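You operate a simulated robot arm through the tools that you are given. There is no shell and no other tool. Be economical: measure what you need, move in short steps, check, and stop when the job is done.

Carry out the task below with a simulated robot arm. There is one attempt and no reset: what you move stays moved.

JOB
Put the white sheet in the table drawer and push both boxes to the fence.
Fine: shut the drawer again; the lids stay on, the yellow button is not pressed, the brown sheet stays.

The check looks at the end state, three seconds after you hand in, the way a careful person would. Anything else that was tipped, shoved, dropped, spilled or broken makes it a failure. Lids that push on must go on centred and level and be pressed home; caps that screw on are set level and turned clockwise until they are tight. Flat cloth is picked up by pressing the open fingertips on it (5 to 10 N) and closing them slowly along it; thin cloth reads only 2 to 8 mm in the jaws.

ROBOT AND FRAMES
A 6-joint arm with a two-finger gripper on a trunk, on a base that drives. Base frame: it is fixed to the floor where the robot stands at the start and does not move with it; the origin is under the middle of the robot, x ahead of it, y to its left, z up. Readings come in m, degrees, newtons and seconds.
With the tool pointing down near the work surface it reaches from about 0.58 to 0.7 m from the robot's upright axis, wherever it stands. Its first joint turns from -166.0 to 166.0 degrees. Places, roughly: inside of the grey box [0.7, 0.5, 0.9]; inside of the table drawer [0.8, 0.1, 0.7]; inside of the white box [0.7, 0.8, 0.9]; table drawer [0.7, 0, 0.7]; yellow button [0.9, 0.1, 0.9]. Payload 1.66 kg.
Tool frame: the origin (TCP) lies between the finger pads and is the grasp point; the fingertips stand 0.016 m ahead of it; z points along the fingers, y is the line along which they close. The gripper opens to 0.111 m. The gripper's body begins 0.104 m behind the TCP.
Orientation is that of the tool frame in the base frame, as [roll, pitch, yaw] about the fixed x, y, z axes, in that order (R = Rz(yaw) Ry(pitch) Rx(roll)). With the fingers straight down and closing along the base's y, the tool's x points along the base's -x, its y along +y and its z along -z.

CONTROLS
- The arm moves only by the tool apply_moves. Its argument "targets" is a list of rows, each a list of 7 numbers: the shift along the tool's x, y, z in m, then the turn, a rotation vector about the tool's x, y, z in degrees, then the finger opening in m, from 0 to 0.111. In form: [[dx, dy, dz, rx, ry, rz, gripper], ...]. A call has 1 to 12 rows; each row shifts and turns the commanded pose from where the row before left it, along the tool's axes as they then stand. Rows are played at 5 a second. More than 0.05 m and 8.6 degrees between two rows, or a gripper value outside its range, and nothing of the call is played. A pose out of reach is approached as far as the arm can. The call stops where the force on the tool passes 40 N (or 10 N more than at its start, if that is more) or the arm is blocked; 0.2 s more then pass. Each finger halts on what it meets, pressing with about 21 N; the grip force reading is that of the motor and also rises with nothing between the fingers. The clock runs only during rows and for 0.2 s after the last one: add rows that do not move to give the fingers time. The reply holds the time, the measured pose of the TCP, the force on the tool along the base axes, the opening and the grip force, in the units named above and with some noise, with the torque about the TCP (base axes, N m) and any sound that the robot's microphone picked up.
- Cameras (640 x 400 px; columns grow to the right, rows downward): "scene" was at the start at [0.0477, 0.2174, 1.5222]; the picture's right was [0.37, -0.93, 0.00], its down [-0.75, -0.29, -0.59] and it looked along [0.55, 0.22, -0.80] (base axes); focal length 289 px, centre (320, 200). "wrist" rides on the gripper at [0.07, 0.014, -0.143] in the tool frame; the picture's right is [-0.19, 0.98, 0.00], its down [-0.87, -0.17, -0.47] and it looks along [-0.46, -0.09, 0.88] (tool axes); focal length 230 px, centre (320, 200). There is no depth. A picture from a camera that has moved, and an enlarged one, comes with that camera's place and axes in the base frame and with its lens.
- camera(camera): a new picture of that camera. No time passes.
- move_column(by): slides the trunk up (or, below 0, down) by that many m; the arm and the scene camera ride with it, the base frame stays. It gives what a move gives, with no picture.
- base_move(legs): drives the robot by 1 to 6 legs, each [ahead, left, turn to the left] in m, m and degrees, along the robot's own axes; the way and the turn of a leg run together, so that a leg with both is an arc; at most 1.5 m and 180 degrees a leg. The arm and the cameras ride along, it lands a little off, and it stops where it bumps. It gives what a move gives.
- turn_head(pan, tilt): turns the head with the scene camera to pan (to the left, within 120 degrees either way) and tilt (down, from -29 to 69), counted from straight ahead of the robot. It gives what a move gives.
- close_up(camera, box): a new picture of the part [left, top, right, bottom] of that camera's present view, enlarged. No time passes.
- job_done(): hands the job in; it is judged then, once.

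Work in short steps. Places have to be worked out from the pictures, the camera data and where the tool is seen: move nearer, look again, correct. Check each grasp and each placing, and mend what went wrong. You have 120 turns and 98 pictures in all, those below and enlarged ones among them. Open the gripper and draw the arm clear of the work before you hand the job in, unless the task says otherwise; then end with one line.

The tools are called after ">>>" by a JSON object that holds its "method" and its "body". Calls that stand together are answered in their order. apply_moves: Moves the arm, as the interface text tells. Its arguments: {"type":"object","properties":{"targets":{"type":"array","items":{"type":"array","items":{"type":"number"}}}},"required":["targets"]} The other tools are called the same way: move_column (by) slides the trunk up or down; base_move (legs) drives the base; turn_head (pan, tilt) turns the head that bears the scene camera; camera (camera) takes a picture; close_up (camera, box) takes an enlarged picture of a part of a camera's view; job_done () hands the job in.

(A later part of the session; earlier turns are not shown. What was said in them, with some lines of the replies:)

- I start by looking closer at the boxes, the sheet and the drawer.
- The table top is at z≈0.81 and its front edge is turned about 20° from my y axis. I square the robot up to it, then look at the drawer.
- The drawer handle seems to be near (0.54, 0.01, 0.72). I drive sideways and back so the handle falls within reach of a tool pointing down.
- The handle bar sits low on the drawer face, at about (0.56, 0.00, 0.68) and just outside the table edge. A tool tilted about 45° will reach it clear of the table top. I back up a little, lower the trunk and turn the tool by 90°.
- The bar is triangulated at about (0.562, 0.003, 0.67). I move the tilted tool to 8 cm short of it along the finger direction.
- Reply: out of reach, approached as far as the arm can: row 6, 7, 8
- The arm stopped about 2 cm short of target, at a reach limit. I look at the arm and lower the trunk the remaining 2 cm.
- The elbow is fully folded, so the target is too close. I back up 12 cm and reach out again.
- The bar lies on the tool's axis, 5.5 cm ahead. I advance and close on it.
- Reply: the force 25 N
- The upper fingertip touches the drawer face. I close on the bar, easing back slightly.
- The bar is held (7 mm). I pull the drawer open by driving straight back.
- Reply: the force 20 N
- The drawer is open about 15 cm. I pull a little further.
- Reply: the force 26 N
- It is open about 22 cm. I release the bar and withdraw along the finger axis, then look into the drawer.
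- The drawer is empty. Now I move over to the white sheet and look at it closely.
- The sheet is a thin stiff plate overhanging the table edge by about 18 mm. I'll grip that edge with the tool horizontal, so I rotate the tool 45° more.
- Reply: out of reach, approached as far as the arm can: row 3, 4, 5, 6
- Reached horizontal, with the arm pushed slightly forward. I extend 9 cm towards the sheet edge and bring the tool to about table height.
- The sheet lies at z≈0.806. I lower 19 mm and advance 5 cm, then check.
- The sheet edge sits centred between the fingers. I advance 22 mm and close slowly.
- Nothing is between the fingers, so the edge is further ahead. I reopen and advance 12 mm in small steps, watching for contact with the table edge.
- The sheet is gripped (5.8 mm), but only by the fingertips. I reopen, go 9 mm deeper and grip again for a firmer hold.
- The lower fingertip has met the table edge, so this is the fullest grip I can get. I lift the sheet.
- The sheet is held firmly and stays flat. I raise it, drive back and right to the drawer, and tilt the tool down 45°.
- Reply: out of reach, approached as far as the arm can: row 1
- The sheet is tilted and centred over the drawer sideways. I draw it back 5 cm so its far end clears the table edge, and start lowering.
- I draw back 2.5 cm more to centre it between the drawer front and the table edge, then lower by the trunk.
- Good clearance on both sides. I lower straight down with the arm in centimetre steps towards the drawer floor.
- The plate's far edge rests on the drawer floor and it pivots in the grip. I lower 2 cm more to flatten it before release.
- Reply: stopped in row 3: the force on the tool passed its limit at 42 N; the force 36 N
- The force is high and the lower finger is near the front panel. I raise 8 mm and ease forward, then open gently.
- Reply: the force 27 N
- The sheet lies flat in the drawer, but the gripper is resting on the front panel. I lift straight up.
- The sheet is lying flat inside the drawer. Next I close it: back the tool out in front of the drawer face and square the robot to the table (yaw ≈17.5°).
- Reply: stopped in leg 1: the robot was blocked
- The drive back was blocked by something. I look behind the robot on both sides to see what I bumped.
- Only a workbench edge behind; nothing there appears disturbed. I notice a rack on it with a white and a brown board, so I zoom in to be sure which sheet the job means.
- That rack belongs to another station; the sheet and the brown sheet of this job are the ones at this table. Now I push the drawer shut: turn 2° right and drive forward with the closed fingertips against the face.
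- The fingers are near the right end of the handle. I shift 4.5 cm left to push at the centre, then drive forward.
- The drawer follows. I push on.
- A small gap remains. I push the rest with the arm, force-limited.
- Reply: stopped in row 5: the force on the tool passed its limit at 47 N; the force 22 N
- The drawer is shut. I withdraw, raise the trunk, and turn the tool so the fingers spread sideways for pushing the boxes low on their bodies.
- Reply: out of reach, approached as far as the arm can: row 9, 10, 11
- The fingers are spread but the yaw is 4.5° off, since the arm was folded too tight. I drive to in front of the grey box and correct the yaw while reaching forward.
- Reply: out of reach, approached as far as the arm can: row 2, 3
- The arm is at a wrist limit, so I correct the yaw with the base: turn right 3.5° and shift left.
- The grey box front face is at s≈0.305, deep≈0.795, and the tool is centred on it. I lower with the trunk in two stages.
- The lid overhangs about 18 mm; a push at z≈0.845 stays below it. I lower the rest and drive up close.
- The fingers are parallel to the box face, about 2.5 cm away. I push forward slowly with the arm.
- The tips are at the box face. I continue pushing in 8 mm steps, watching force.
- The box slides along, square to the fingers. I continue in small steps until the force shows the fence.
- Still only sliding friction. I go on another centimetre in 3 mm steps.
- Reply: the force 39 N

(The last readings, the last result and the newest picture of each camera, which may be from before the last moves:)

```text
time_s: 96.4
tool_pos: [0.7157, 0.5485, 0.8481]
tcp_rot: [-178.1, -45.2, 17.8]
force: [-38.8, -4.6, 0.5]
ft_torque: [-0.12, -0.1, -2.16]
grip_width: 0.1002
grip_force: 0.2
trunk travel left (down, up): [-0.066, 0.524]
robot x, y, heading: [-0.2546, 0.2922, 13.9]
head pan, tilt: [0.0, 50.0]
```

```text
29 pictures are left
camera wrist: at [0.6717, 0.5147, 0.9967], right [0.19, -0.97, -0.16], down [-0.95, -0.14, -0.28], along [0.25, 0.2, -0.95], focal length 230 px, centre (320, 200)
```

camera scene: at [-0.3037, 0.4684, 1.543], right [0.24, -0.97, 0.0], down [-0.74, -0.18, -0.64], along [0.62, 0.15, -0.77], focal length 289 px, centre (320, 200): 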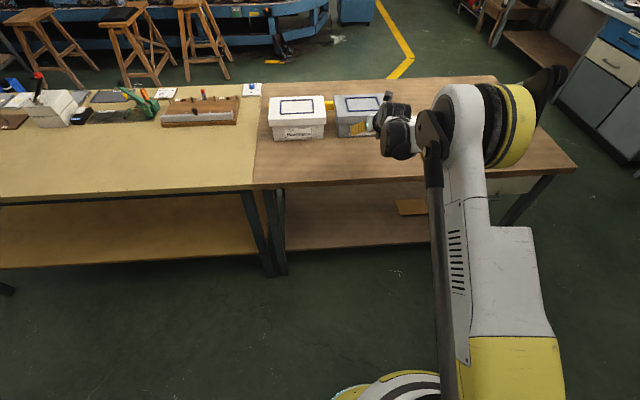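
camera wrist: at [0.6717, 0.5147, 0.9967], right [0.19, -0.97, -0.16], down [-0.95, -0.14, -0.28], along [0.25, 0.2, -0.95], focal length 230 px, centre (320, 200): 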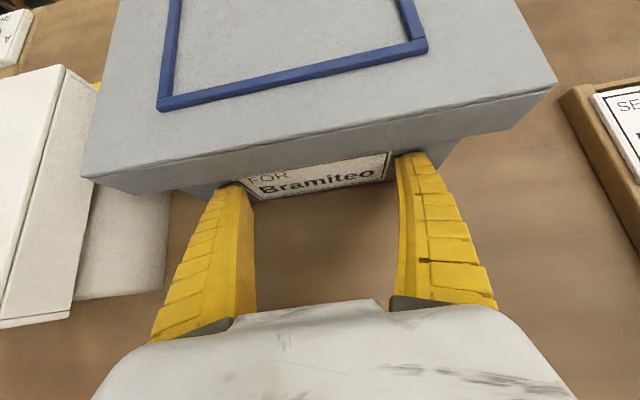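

The force jumped to 39 N, so the grey box is against the fence. I back off, raise and look.

>>> {"method": "apply_moves", "body": {"targets": [[-0.007, 0, -0.007, 0, 0, 0, 0.1], [-0.02, 0, -0.02, 0, 0, 0, 0.1], [-0.03, 0, -0.03, 0, 0, 0, 0.1], [-0.03, 0, -0.03, 0, 0, 0, 0.1], [-0.02, 0, -0.02, 0, 0, 0, 0.1]]}}

>>> {"method": "move_column", "body": {"by": 0.2}}

>>> {"method": "camera", "body": {"camera": "wrist"}}

>>> {"method": "close_up", "body": {"camera": "scene", "box": [220, 70, 460, 220]}}

```text
time_s: 97.6
tool_pos: [0.5745, 0.5009, 0.8434]
tcp_rot: [-178.3, -45.3, 17.4]
force: [-0.2, -0.1, -0.7]
ft_torque: [-0.03, 0.03, -0.01]
grip_width: 0.1006
grip_force: 0.4
trunk travel left (down, up): [-0.066, 0.524]
robot x, y, heading: [-0.2504, 0.2854, 14.0]
head pan, tilt: [0.0, 50.0]
```

```text
time_s: 99.8
tool_pos: [0.5755, 0.5004, 1.0443]
tcp_rot: [-178.4, -45.3, 17.4]
force: [0.2, 0.0, -0.6]
ft_torque: [0.01, 0.05, 0.01]
grip_width: 0.1008
grip_force: 0.5
trunk travel left (down, up): [-0.266, 0.324]
robot x, y, heading: [-0.251, 0.2897, 13.9]
head pan, tilt: [0.0, 50.0]
```

```text
28 pictures are left
camera wrist: at [0.5316, 0.4676, 1.1932], right [0.19, -0.97, -0.16], down [-0.95, -0.14, -0.28], along [0.25, 0.2, -0.95], focal length 230 px, centre (320, 200)
```

wrist: 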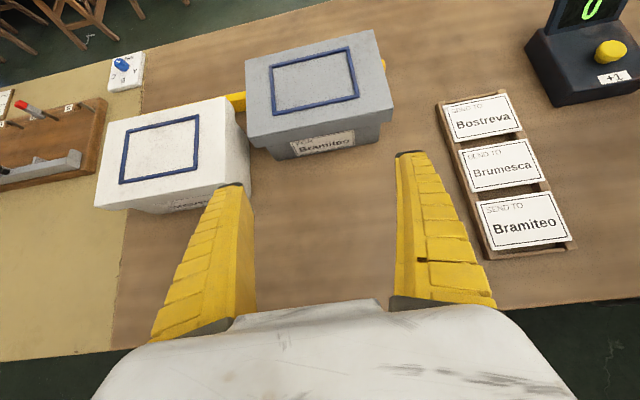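

```text
2.67 times, centred on (340, 145) of scene
camera zoom: at [-0.2415, 0.4878, 1.6678], right [0.24, -0.97, 0.0], down [-0.74, -0.18, -0.64], along [0.62, 0.15, -0.77], focal length 770 px, centre (267, 347)
```

zoom: 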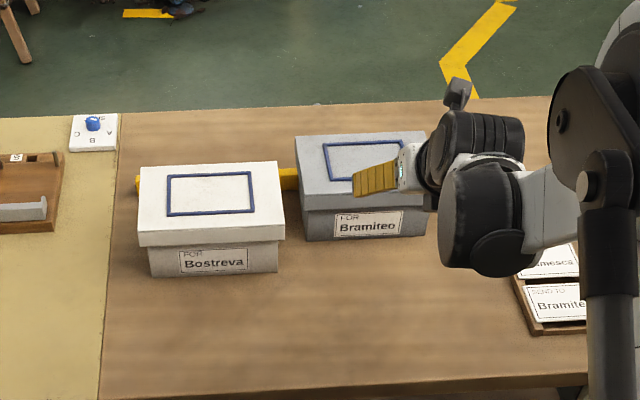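

The grey box is at the fence with its lid in place. I move 26 cm left along the table for the white box.

>>> {"method": "base_move", "body": {"legs": [[-0.016, 0.267, -0.5]]}}

>>> {"method": "camera", "body": {"camera": "wrist"}}

```text
time_s: 101.7
tool_pos: [0.4999, 0.7484, 1.0444]
tcp_rot: [-178.4, -45.2, 17.0]
force: [0.1, -0.3, -0.1]
ft_torque: [0.03, 0.0, 0.0]
grip_width: 0.1006
grip_force: 0.5
trunk travel left (down, up): [-0.266, 0.324]
robot x, y, heading: [-0.3273, 0.5435, 13.3]
head pan, tilt: [0.0, 50.0]
```

```text
26 pictures are left
camera wrist: at [0.4549, 0.7156, 1.1934], right [0.18, -0.97, -0.15], down [-0.95, -0.13, -0.28], along [0.25, 0.2, -0.95], focal length 230 px, centre (320, 200)
```

wrist: 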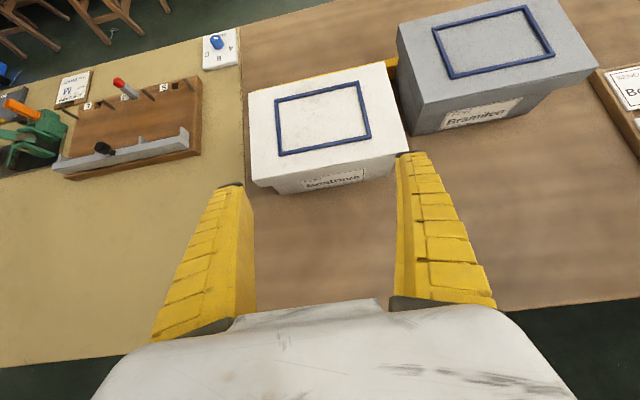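

The tool is centred on the white box (front at deep≈0.80). I lower and close in.

>>> {"method": "move_column", "body": {"by": -0.2}}

>>> {"method": "apply_moves", "body": {"targets": [[0.0141, 0, 0.0141, 0, 0, 0, 0.1], [0.0141, 0, 0.0141, 0, 0, 0, 0.1], [0, 0, 0, 0, 0, 0, 0.1]]}}

>>> {"method": "camera", "body": {"camera": "wrist"}}

```text
time_s: 103.8
tool_pos: [0.4988, 0.7481, 0.8446]
tcp_rot: [-178.3, -45.2, 16.9]
force: [-0.8, -0.9, 0.4]
ft_torque: [-0.01, -0.01, -0.02]
grip_width: 0.1006
grip_force: 0.5
trunk travel left (down, up): [-0.066, 0.524]
robot x, y, heading: [-0.3277, 0.5433, 13.2]
head pan, tilt: [0.0, 50.0]
```

```text
time_s: 104.6
tool_pos: [0.538, 0.7597, 0.844]
tcp_rot: [-178.3, -45.3, 17.0]
force: [0.4, 0.0, -0.2]
ft_torque: [-0.01, -0.03, -0.02]
grip_width: 0.1006
grip_force: 0.6
trunk travel left (down, up): [-0.066, 0.524]
robot x, y, heading: [-0.3265, 0.5428, 13.0]
head pan, tilt: [0.0, 50.0]
```

```text
25 pictures are left
camera wrist: at [0.4937, 0.727, 0.9935], right [0.18, -0.97, -0.16], down [-0.95, -0.13, -0.28], along [0.25, 0.2, -0.95], focal length 230 px, centre (320, 200)
```

wrist: 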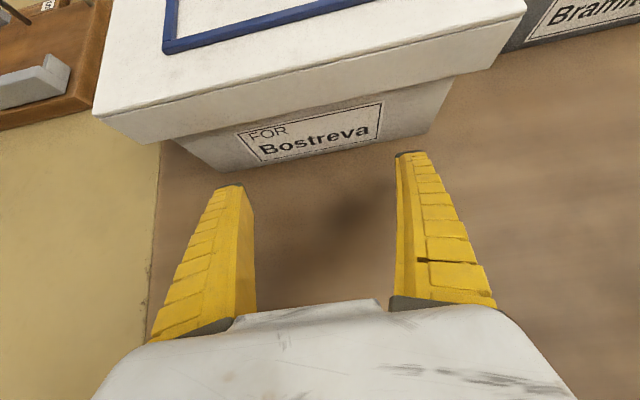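

Aligned and parallel. I push the white box to within about 2 cm of the expected end.

>>> {"method": "apply_moves", "body": {"targets": [[0.0057, 0, 0.0057, 0, 0, 0, 0.1], [0.0057, 0, 0.0057, 0, 0, 0, 0.1], [0.0057, 0, 0.0057, 0, 0, 0, 0.1], [0.0057, 0, 0.0057, 0, 0, 0, 0.1], [0.0057, 0, 0.0057, 0, 0, 0, 0.1], [0.0057, 0, 0.0057, 0, 0, 0, 0.1], [0.0057, 0, 0.0057, 0, 0, 0, 0.1], [0.0057, 0, 0.0057, 0, 0, 0, 0.1], [0.0057, 0, 0.0057, 0, 0, 0, 0.1]]}}

>>> {"method": "camera", "body": {"camera": "wrist"}}

```text
time_s: 106.6
tool_pos: [0.6065, 0.7813, 0.8442]
tcp_rot: [-178.1, -45.3, 17.1]
force: [-1.1, -0.3, -0.5]
ft_torque: [0.0, 0.01, -0.05]
grip_width: 0.1009
grip_force: 0.2
trunk travel left (down, up): [-0.066, 0.524]
robot x, y, heading: [-0.3266, 0.5414, 13.5]
head pan, tilt: [0.0, 50.0]
```

```text
24 pictures are left
camera wrist: at [0.5629, 0.749, 0.9938], right [0.18, -0.97, -0.16], down [-0.95, -0.13, -0.28], along [0.25, 0.2, -0.95], focal length 230 px, centre (320, 200)
```

wrist: 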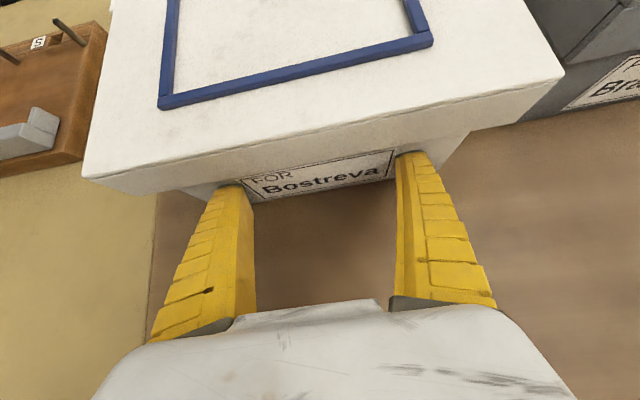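

>>> {"method": "apply_moves", "body": {"targets": [[0.0025, 0, 0.0025, 0, 0, 0, 0.1], [0.0025, 0, 0.0025, 0, 0, 0, 0.1], [0.0025, 0, 0.0025, 0, 0, 0, 0.1], [0.0025, 0, 0.0025, 0, 0, 0, 0.1], [0.0025, 0, 0.0025, 0, 0, 0, 0.1], [0.0025, 0, 0.0025, 0, 0, 0, 0.1], [0.0025, 0, 0.0025, 0, 0, 0, 0.1]]}}

>>> {"method": "camera", "body": {"camera": "wrist"}}

```text
time_s: 108.2
tool_pos: [0.6298, 0.7899, 0.8444]
tcp_rot: [-178.2, -45.2, 17.2]
force: [-1.4, -0.6, 0.3]
ft_torque: [0.02, -0.03, -0.03]
grip_width: 0.101
grip_force: 0.7
trunk travel left (down, up): [-0.066, 0.524]
robot x, y, heading: [-0.33, 0.5441, 13.4]
head pan, tilt: [0.0, 50.0]
```

```text
23 pictures are left
camera wrist: at [0.5857, 0.7559, 0.9944], right [0.18, -0.97, -0.16], down [-0.95, -0.14, -0.28], along [0.25, 0.2, -0.95], focal length 230 px, centre (320, 200)
```

wrist: 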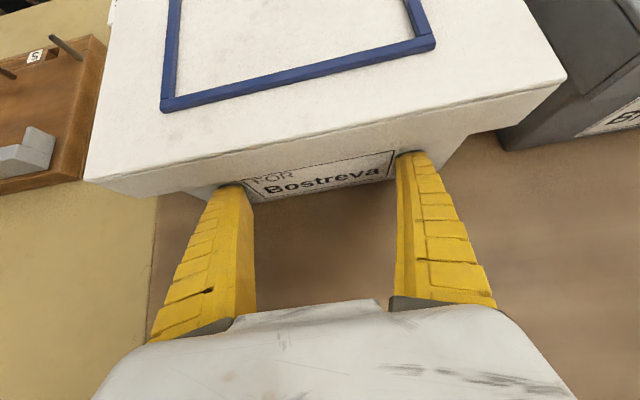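

>>> {"method": "apply_moves", "body": {"targets": [[0.0018, 0, 0.0018, 0, 0, 0, 0.1], [0.0018, 0, 0.0018, 0, 0, 0, 0.1], [0.0018, 0, 0.0018, 0, 0, 0, 0.1], [0.0018, 0, 0.0018, 0, 0, 0, 0.1], [0.0018, 0, 0.0018, 0, 0, 0, 0.1], [0.0018, 0, 0.0018, 0, 0, 0, 0.1]]}}

```text
time_s: 109.4
tool_pos: [0.6357, 0.7927, 0.8444]
tcp_rot: [-177.9, -45.0, 17.0]
force: [-27.5, -4.1, -0.1]
ft_torque: [-0.04, -0.01, -1.62]
grip_width: 0.1019
grip_force: 1.0
trunk travel left (down, up): [-0.066, 0.524]
robot x, y, heading: [-0.3291, 0.545, 13.9]
head pan, tilt: [0.0, 50.0]
stopped in row 5: the force on the tool passed its limit at 44 N (the readings are from after the stop); the commanded pose is now the measured one
```

The white box hit the fence too (44 N peak, 3 mm from where the grey box did). I back off, raise and inspect both boxes.

>>> {"method": "apply_moves", "body": {"targets": [[-0.007, 0, -0.007, 0, 0, 0, 0.1], [-0.02, 0, -0.02, 0, 0, 0, 0.1], [-0.03, 0, -0.03, 0, 0, 0, 0.1], [-0.03, 0, -0.03, 0, 0, 0, 0.1], [-0.02, 0, -0.02, 0, 0, 0, 0.1]]}}

>>> {"method": "move_column", "body": {"by": 0.3}}

>>> {"method": "base_move", "body": {"legs": [[0, -0.13, 0]]}}

>>> {"method": "camera", "body": {"camera": "wrist"}}

>>> {"method": "close_up", "body": {"camera": "scene", "box": [220, 70, 460, 220]}}

```text
time_s: 110.6
tool_pos: [0.4948, 0.7466, 0.8435]
tcp_rot: [-178.0, -45.1, 17.1]
force: [1.1, -0.4, -0.4]
ft_torque: [0.0, 0.0, -0.02]
grip_width: 0.1007
grip_force: 0.6
trunk travel left (down, up): [-0.066, 0.524]
robot x, y, heading: [-0.3285, 0.5471, 13.2]
head pan, tilt: [0.0, 50.0]
```

```text
time_s: 113.6
tool_pos: [0.4951, 0.7453, 1.1431]
tcp_rot: [-178.1, -45.2, 17.2]
force: [0.5, -0.7, 0.4]
ft_torque: [0.03, 0.02, 0.0]
grip_width: 0.1005
grip_force: 1.0
trunk travel left (down, up): [-0.366, 0.224]
robot x, y, heading: [-0.3318, 0.5438, 13.6]
head pan, tilt: [0.0, 50.0]
```

```text
time_s: 114.8
tool_pos: [0.5254, 0.6184, 1.1436]
tcp_rot: [-177.9, -45.0, 17.0]
force: [0.1, -1.0, -0.1]
ft_torque: [0.05, 0.01, 0.05]
grip_width: 0.1007
grip_force: 0.8
trunk travel left (down, up): [-0.366, 0.224]
robot x, y, heading: [-0.2986, 0.4166, 13.3]
head pan, tilt: [0.0, 50.0]
```

```text
22 pictures are left
camera wrist: at [0.4826, 0.5842, 1.2929], right [0.18, -0.97, -0.16], down [-0.95, -0.13, -0.28], along [0.25, 0.2, -0.95], focal length 230 px, centre (320, 200)
```

wrist: 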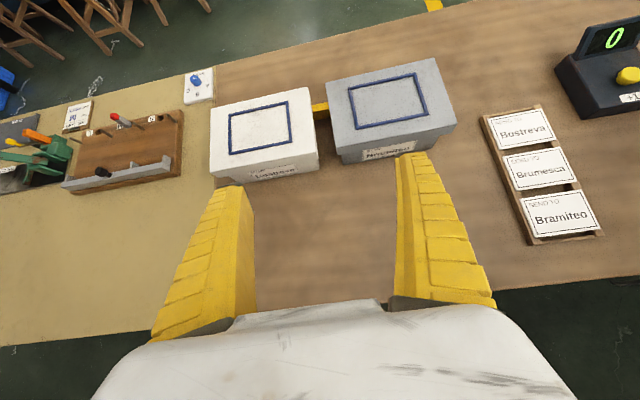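

```text
2.67 times, centred on (340, 145) of scene
camera zoom: at [-0.2882, 0.6142, 1.7681], right [0.23, -0.97, 0.0], down [-0.75, -0.18, -0.64], along [0.63, 0.15, -0.77], focal length 770 px, centre (267, 347)
```

zoom: 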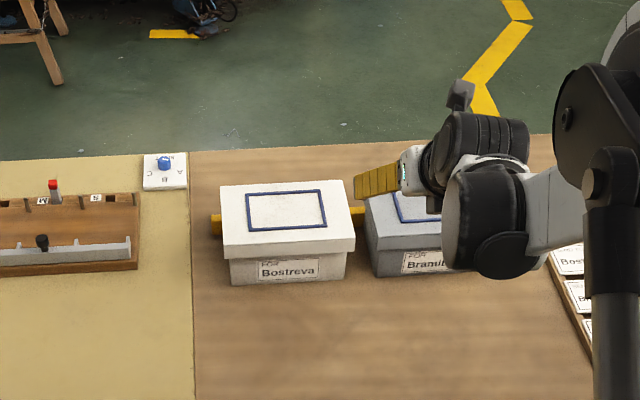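

Both lids are on. I zoom in on the gap between the boxes and at the fence.

>>> {"method": "close_up", "body": {"camera": "wrist", "box": [190, 50, 470, 200]}}

```text
2.29 times, centred on (330, 125) of wrist
camera zoom: at [0.4826, 0.5842, 1.2929], right [0.18, -0.97, -0.16], down [-0.95, -0.13, -0.28], along [0.25, 0.2, -0.95], focal length 526 px, centre (297, 371)
```

zoom: 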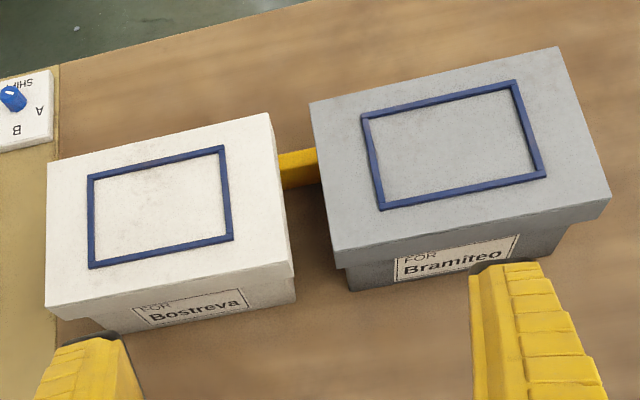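

I drive right to view the grey box's side at the fence and confirm the drawer is shut.

>>> {"method": "base_move", "body": {"legs": [[-0.1, -0.45, 0]]}}

>>> {"method": "turn_head", "body": {"pan": 20, "tilt": 45}}

>>> {"method": "camera", "body": {"camera": "scene"}}

>>> {"method": "camera", "body": {"camera": "wrist"}}

```text
time_s: 117.6
tool_pos: [0.5338, 0.1517, 1.1435]
tcp_rot: [-178.0, -45.1, 17.0]
force: [-0.1, 0.0, -0.5]
ft_torque: [0.0, 0.0, 0.03]
grip_width: 0.1004
grip_force: 0.1
trunk travel left (down, up): [-0.366, 0.224]
robot x, y, heading: [-0.2932, -0.0441, 13.3]
head pan, tilt: [0.0, 50.0]
```

```text
time_s: 118.5
tool_pos: [0.5324, 0.1527, 1.1433]
tcp_rot: [-178.0, -45.1, 17.0]
force: [0.0, -0.2, 0.3]
ft_torque: [0.02, 0.0, -0.01]
grip_width: 0.1005
grip_force: 0.5
trunk travel left (down, up): [-0.366, 0.224]
robot x, y, heading: [-0.2935, -0.048, 12.9]
head pan, tilt: [20.0, 45.0]
```

```text
19 pictures are left
camera scene: at [-0.2882, 0.1784, 1.7748], right [0.55, -0.84, 0.0], down [-0.59, -0.39, -0.71], along [0.59, 0.39, -0.71], focal length 289 px, centre (320, 200)
```

scene: 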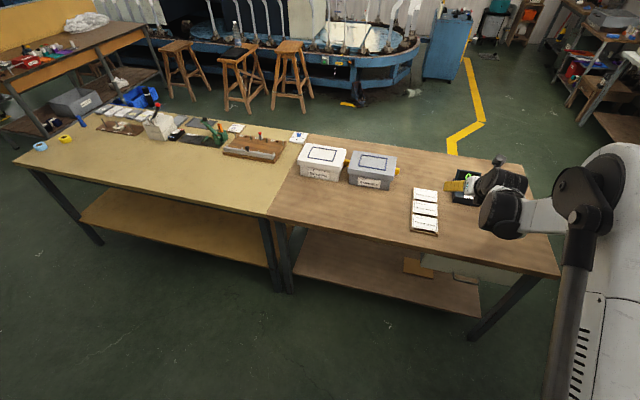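

```text
18 pictures are left
camera wrist: at [0.4895, 0.1196, 1.2929], right [0.18, -0.97, -0.16], down [-0.95, -0.13, -0.28], along [0.25, 0.2, -0.95], focal length 230 px, centre (320, 200)
```

wrist: 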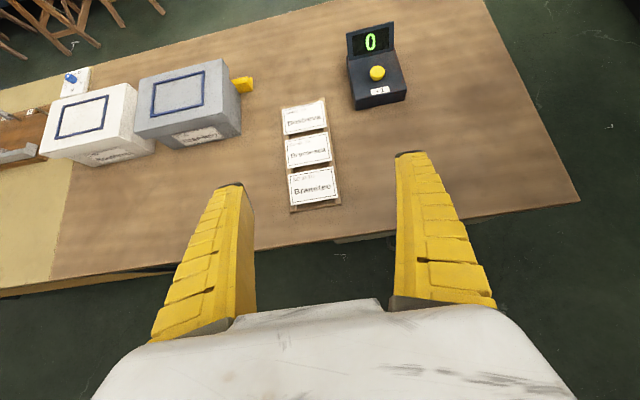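

>>> {"method": "close_up", "body": {"camera": "wrist", "box": [30, 40, 270, 190]}}

>>> {"method": "close_up", "body": {"camera": "scene", "box": [380, 230, 540, 330]}}

```text
2.67 times, centred on (150, 115) of wrist
camera zoom: at [0.4895, 0.1196, 1.2929], right [0.18, -0.97, -0.16], down [-0.95, -0.13, -0.28], along [0.25, 0.2, -0.95], focal length 614 px, centre (773, 427)
```

zoom: 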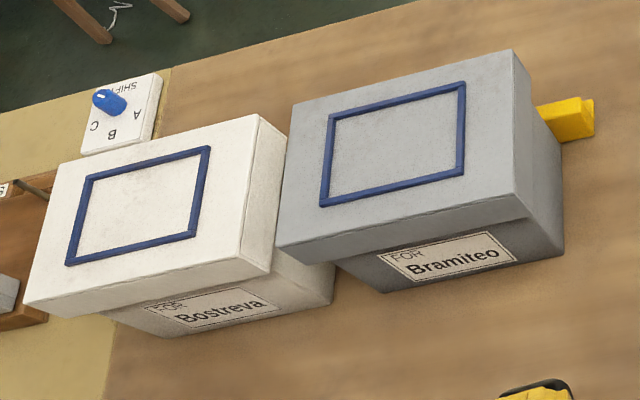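

```text
4.00 times, centred on (460, 280) of scene
camera zoom: at [-0.2882, 0.1784, 1.7748], right [0.55, -0.84, 0.0], down [-0.59, -0.39, -0.71], along [0.59, 0.39, -0.71], focal length 1156 px, centre (-240, -120)
```

zoom: 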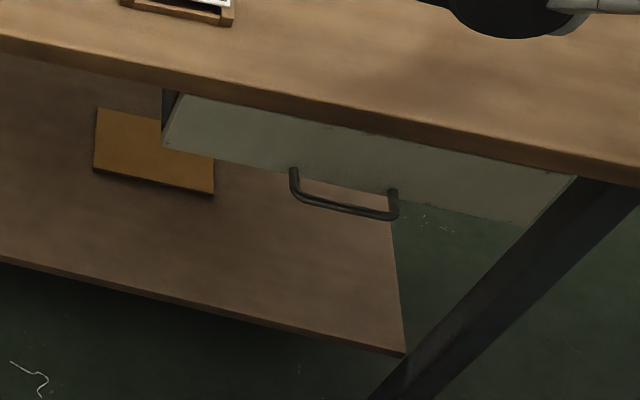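

The grey box touches the fence, lids are on, the counter reads 0, the brown sheet is in place and the handle is back at its closed position. I draw the arm clear of the table and hand in.

>>> {"method": "base_move", "body": {"legs": [[-0.15, 0, 0]]}}

>>> {"method": "job_done", "body": {}}

```text
time_s: 119.8
tool_pos: [0.3869, 0.1181, 1.1431]
tcp_rot: [-178.0, -45.0, 17.1]
force: [-0.6, -0.3, -0.3]
ft_torque: [-0.01, 0.0, 0.01]
grip_width: 0.1007
grip_force: 0.4
trunk travel left (down, up): [-0.366, 0.224]
robot x, y, heading: [-0.4401, -0.0807, 13.2]
head pan, tilt: [20.0, 45.0]
```

```text
The job is handed in.
```

The white sheet is in the shut table drawer and both boxes are against the fence with their lids on. The yellow button was not pressed and the brown sheet was not moved. The base did bump the workbench behind it once, but nothing there looked disturbed.
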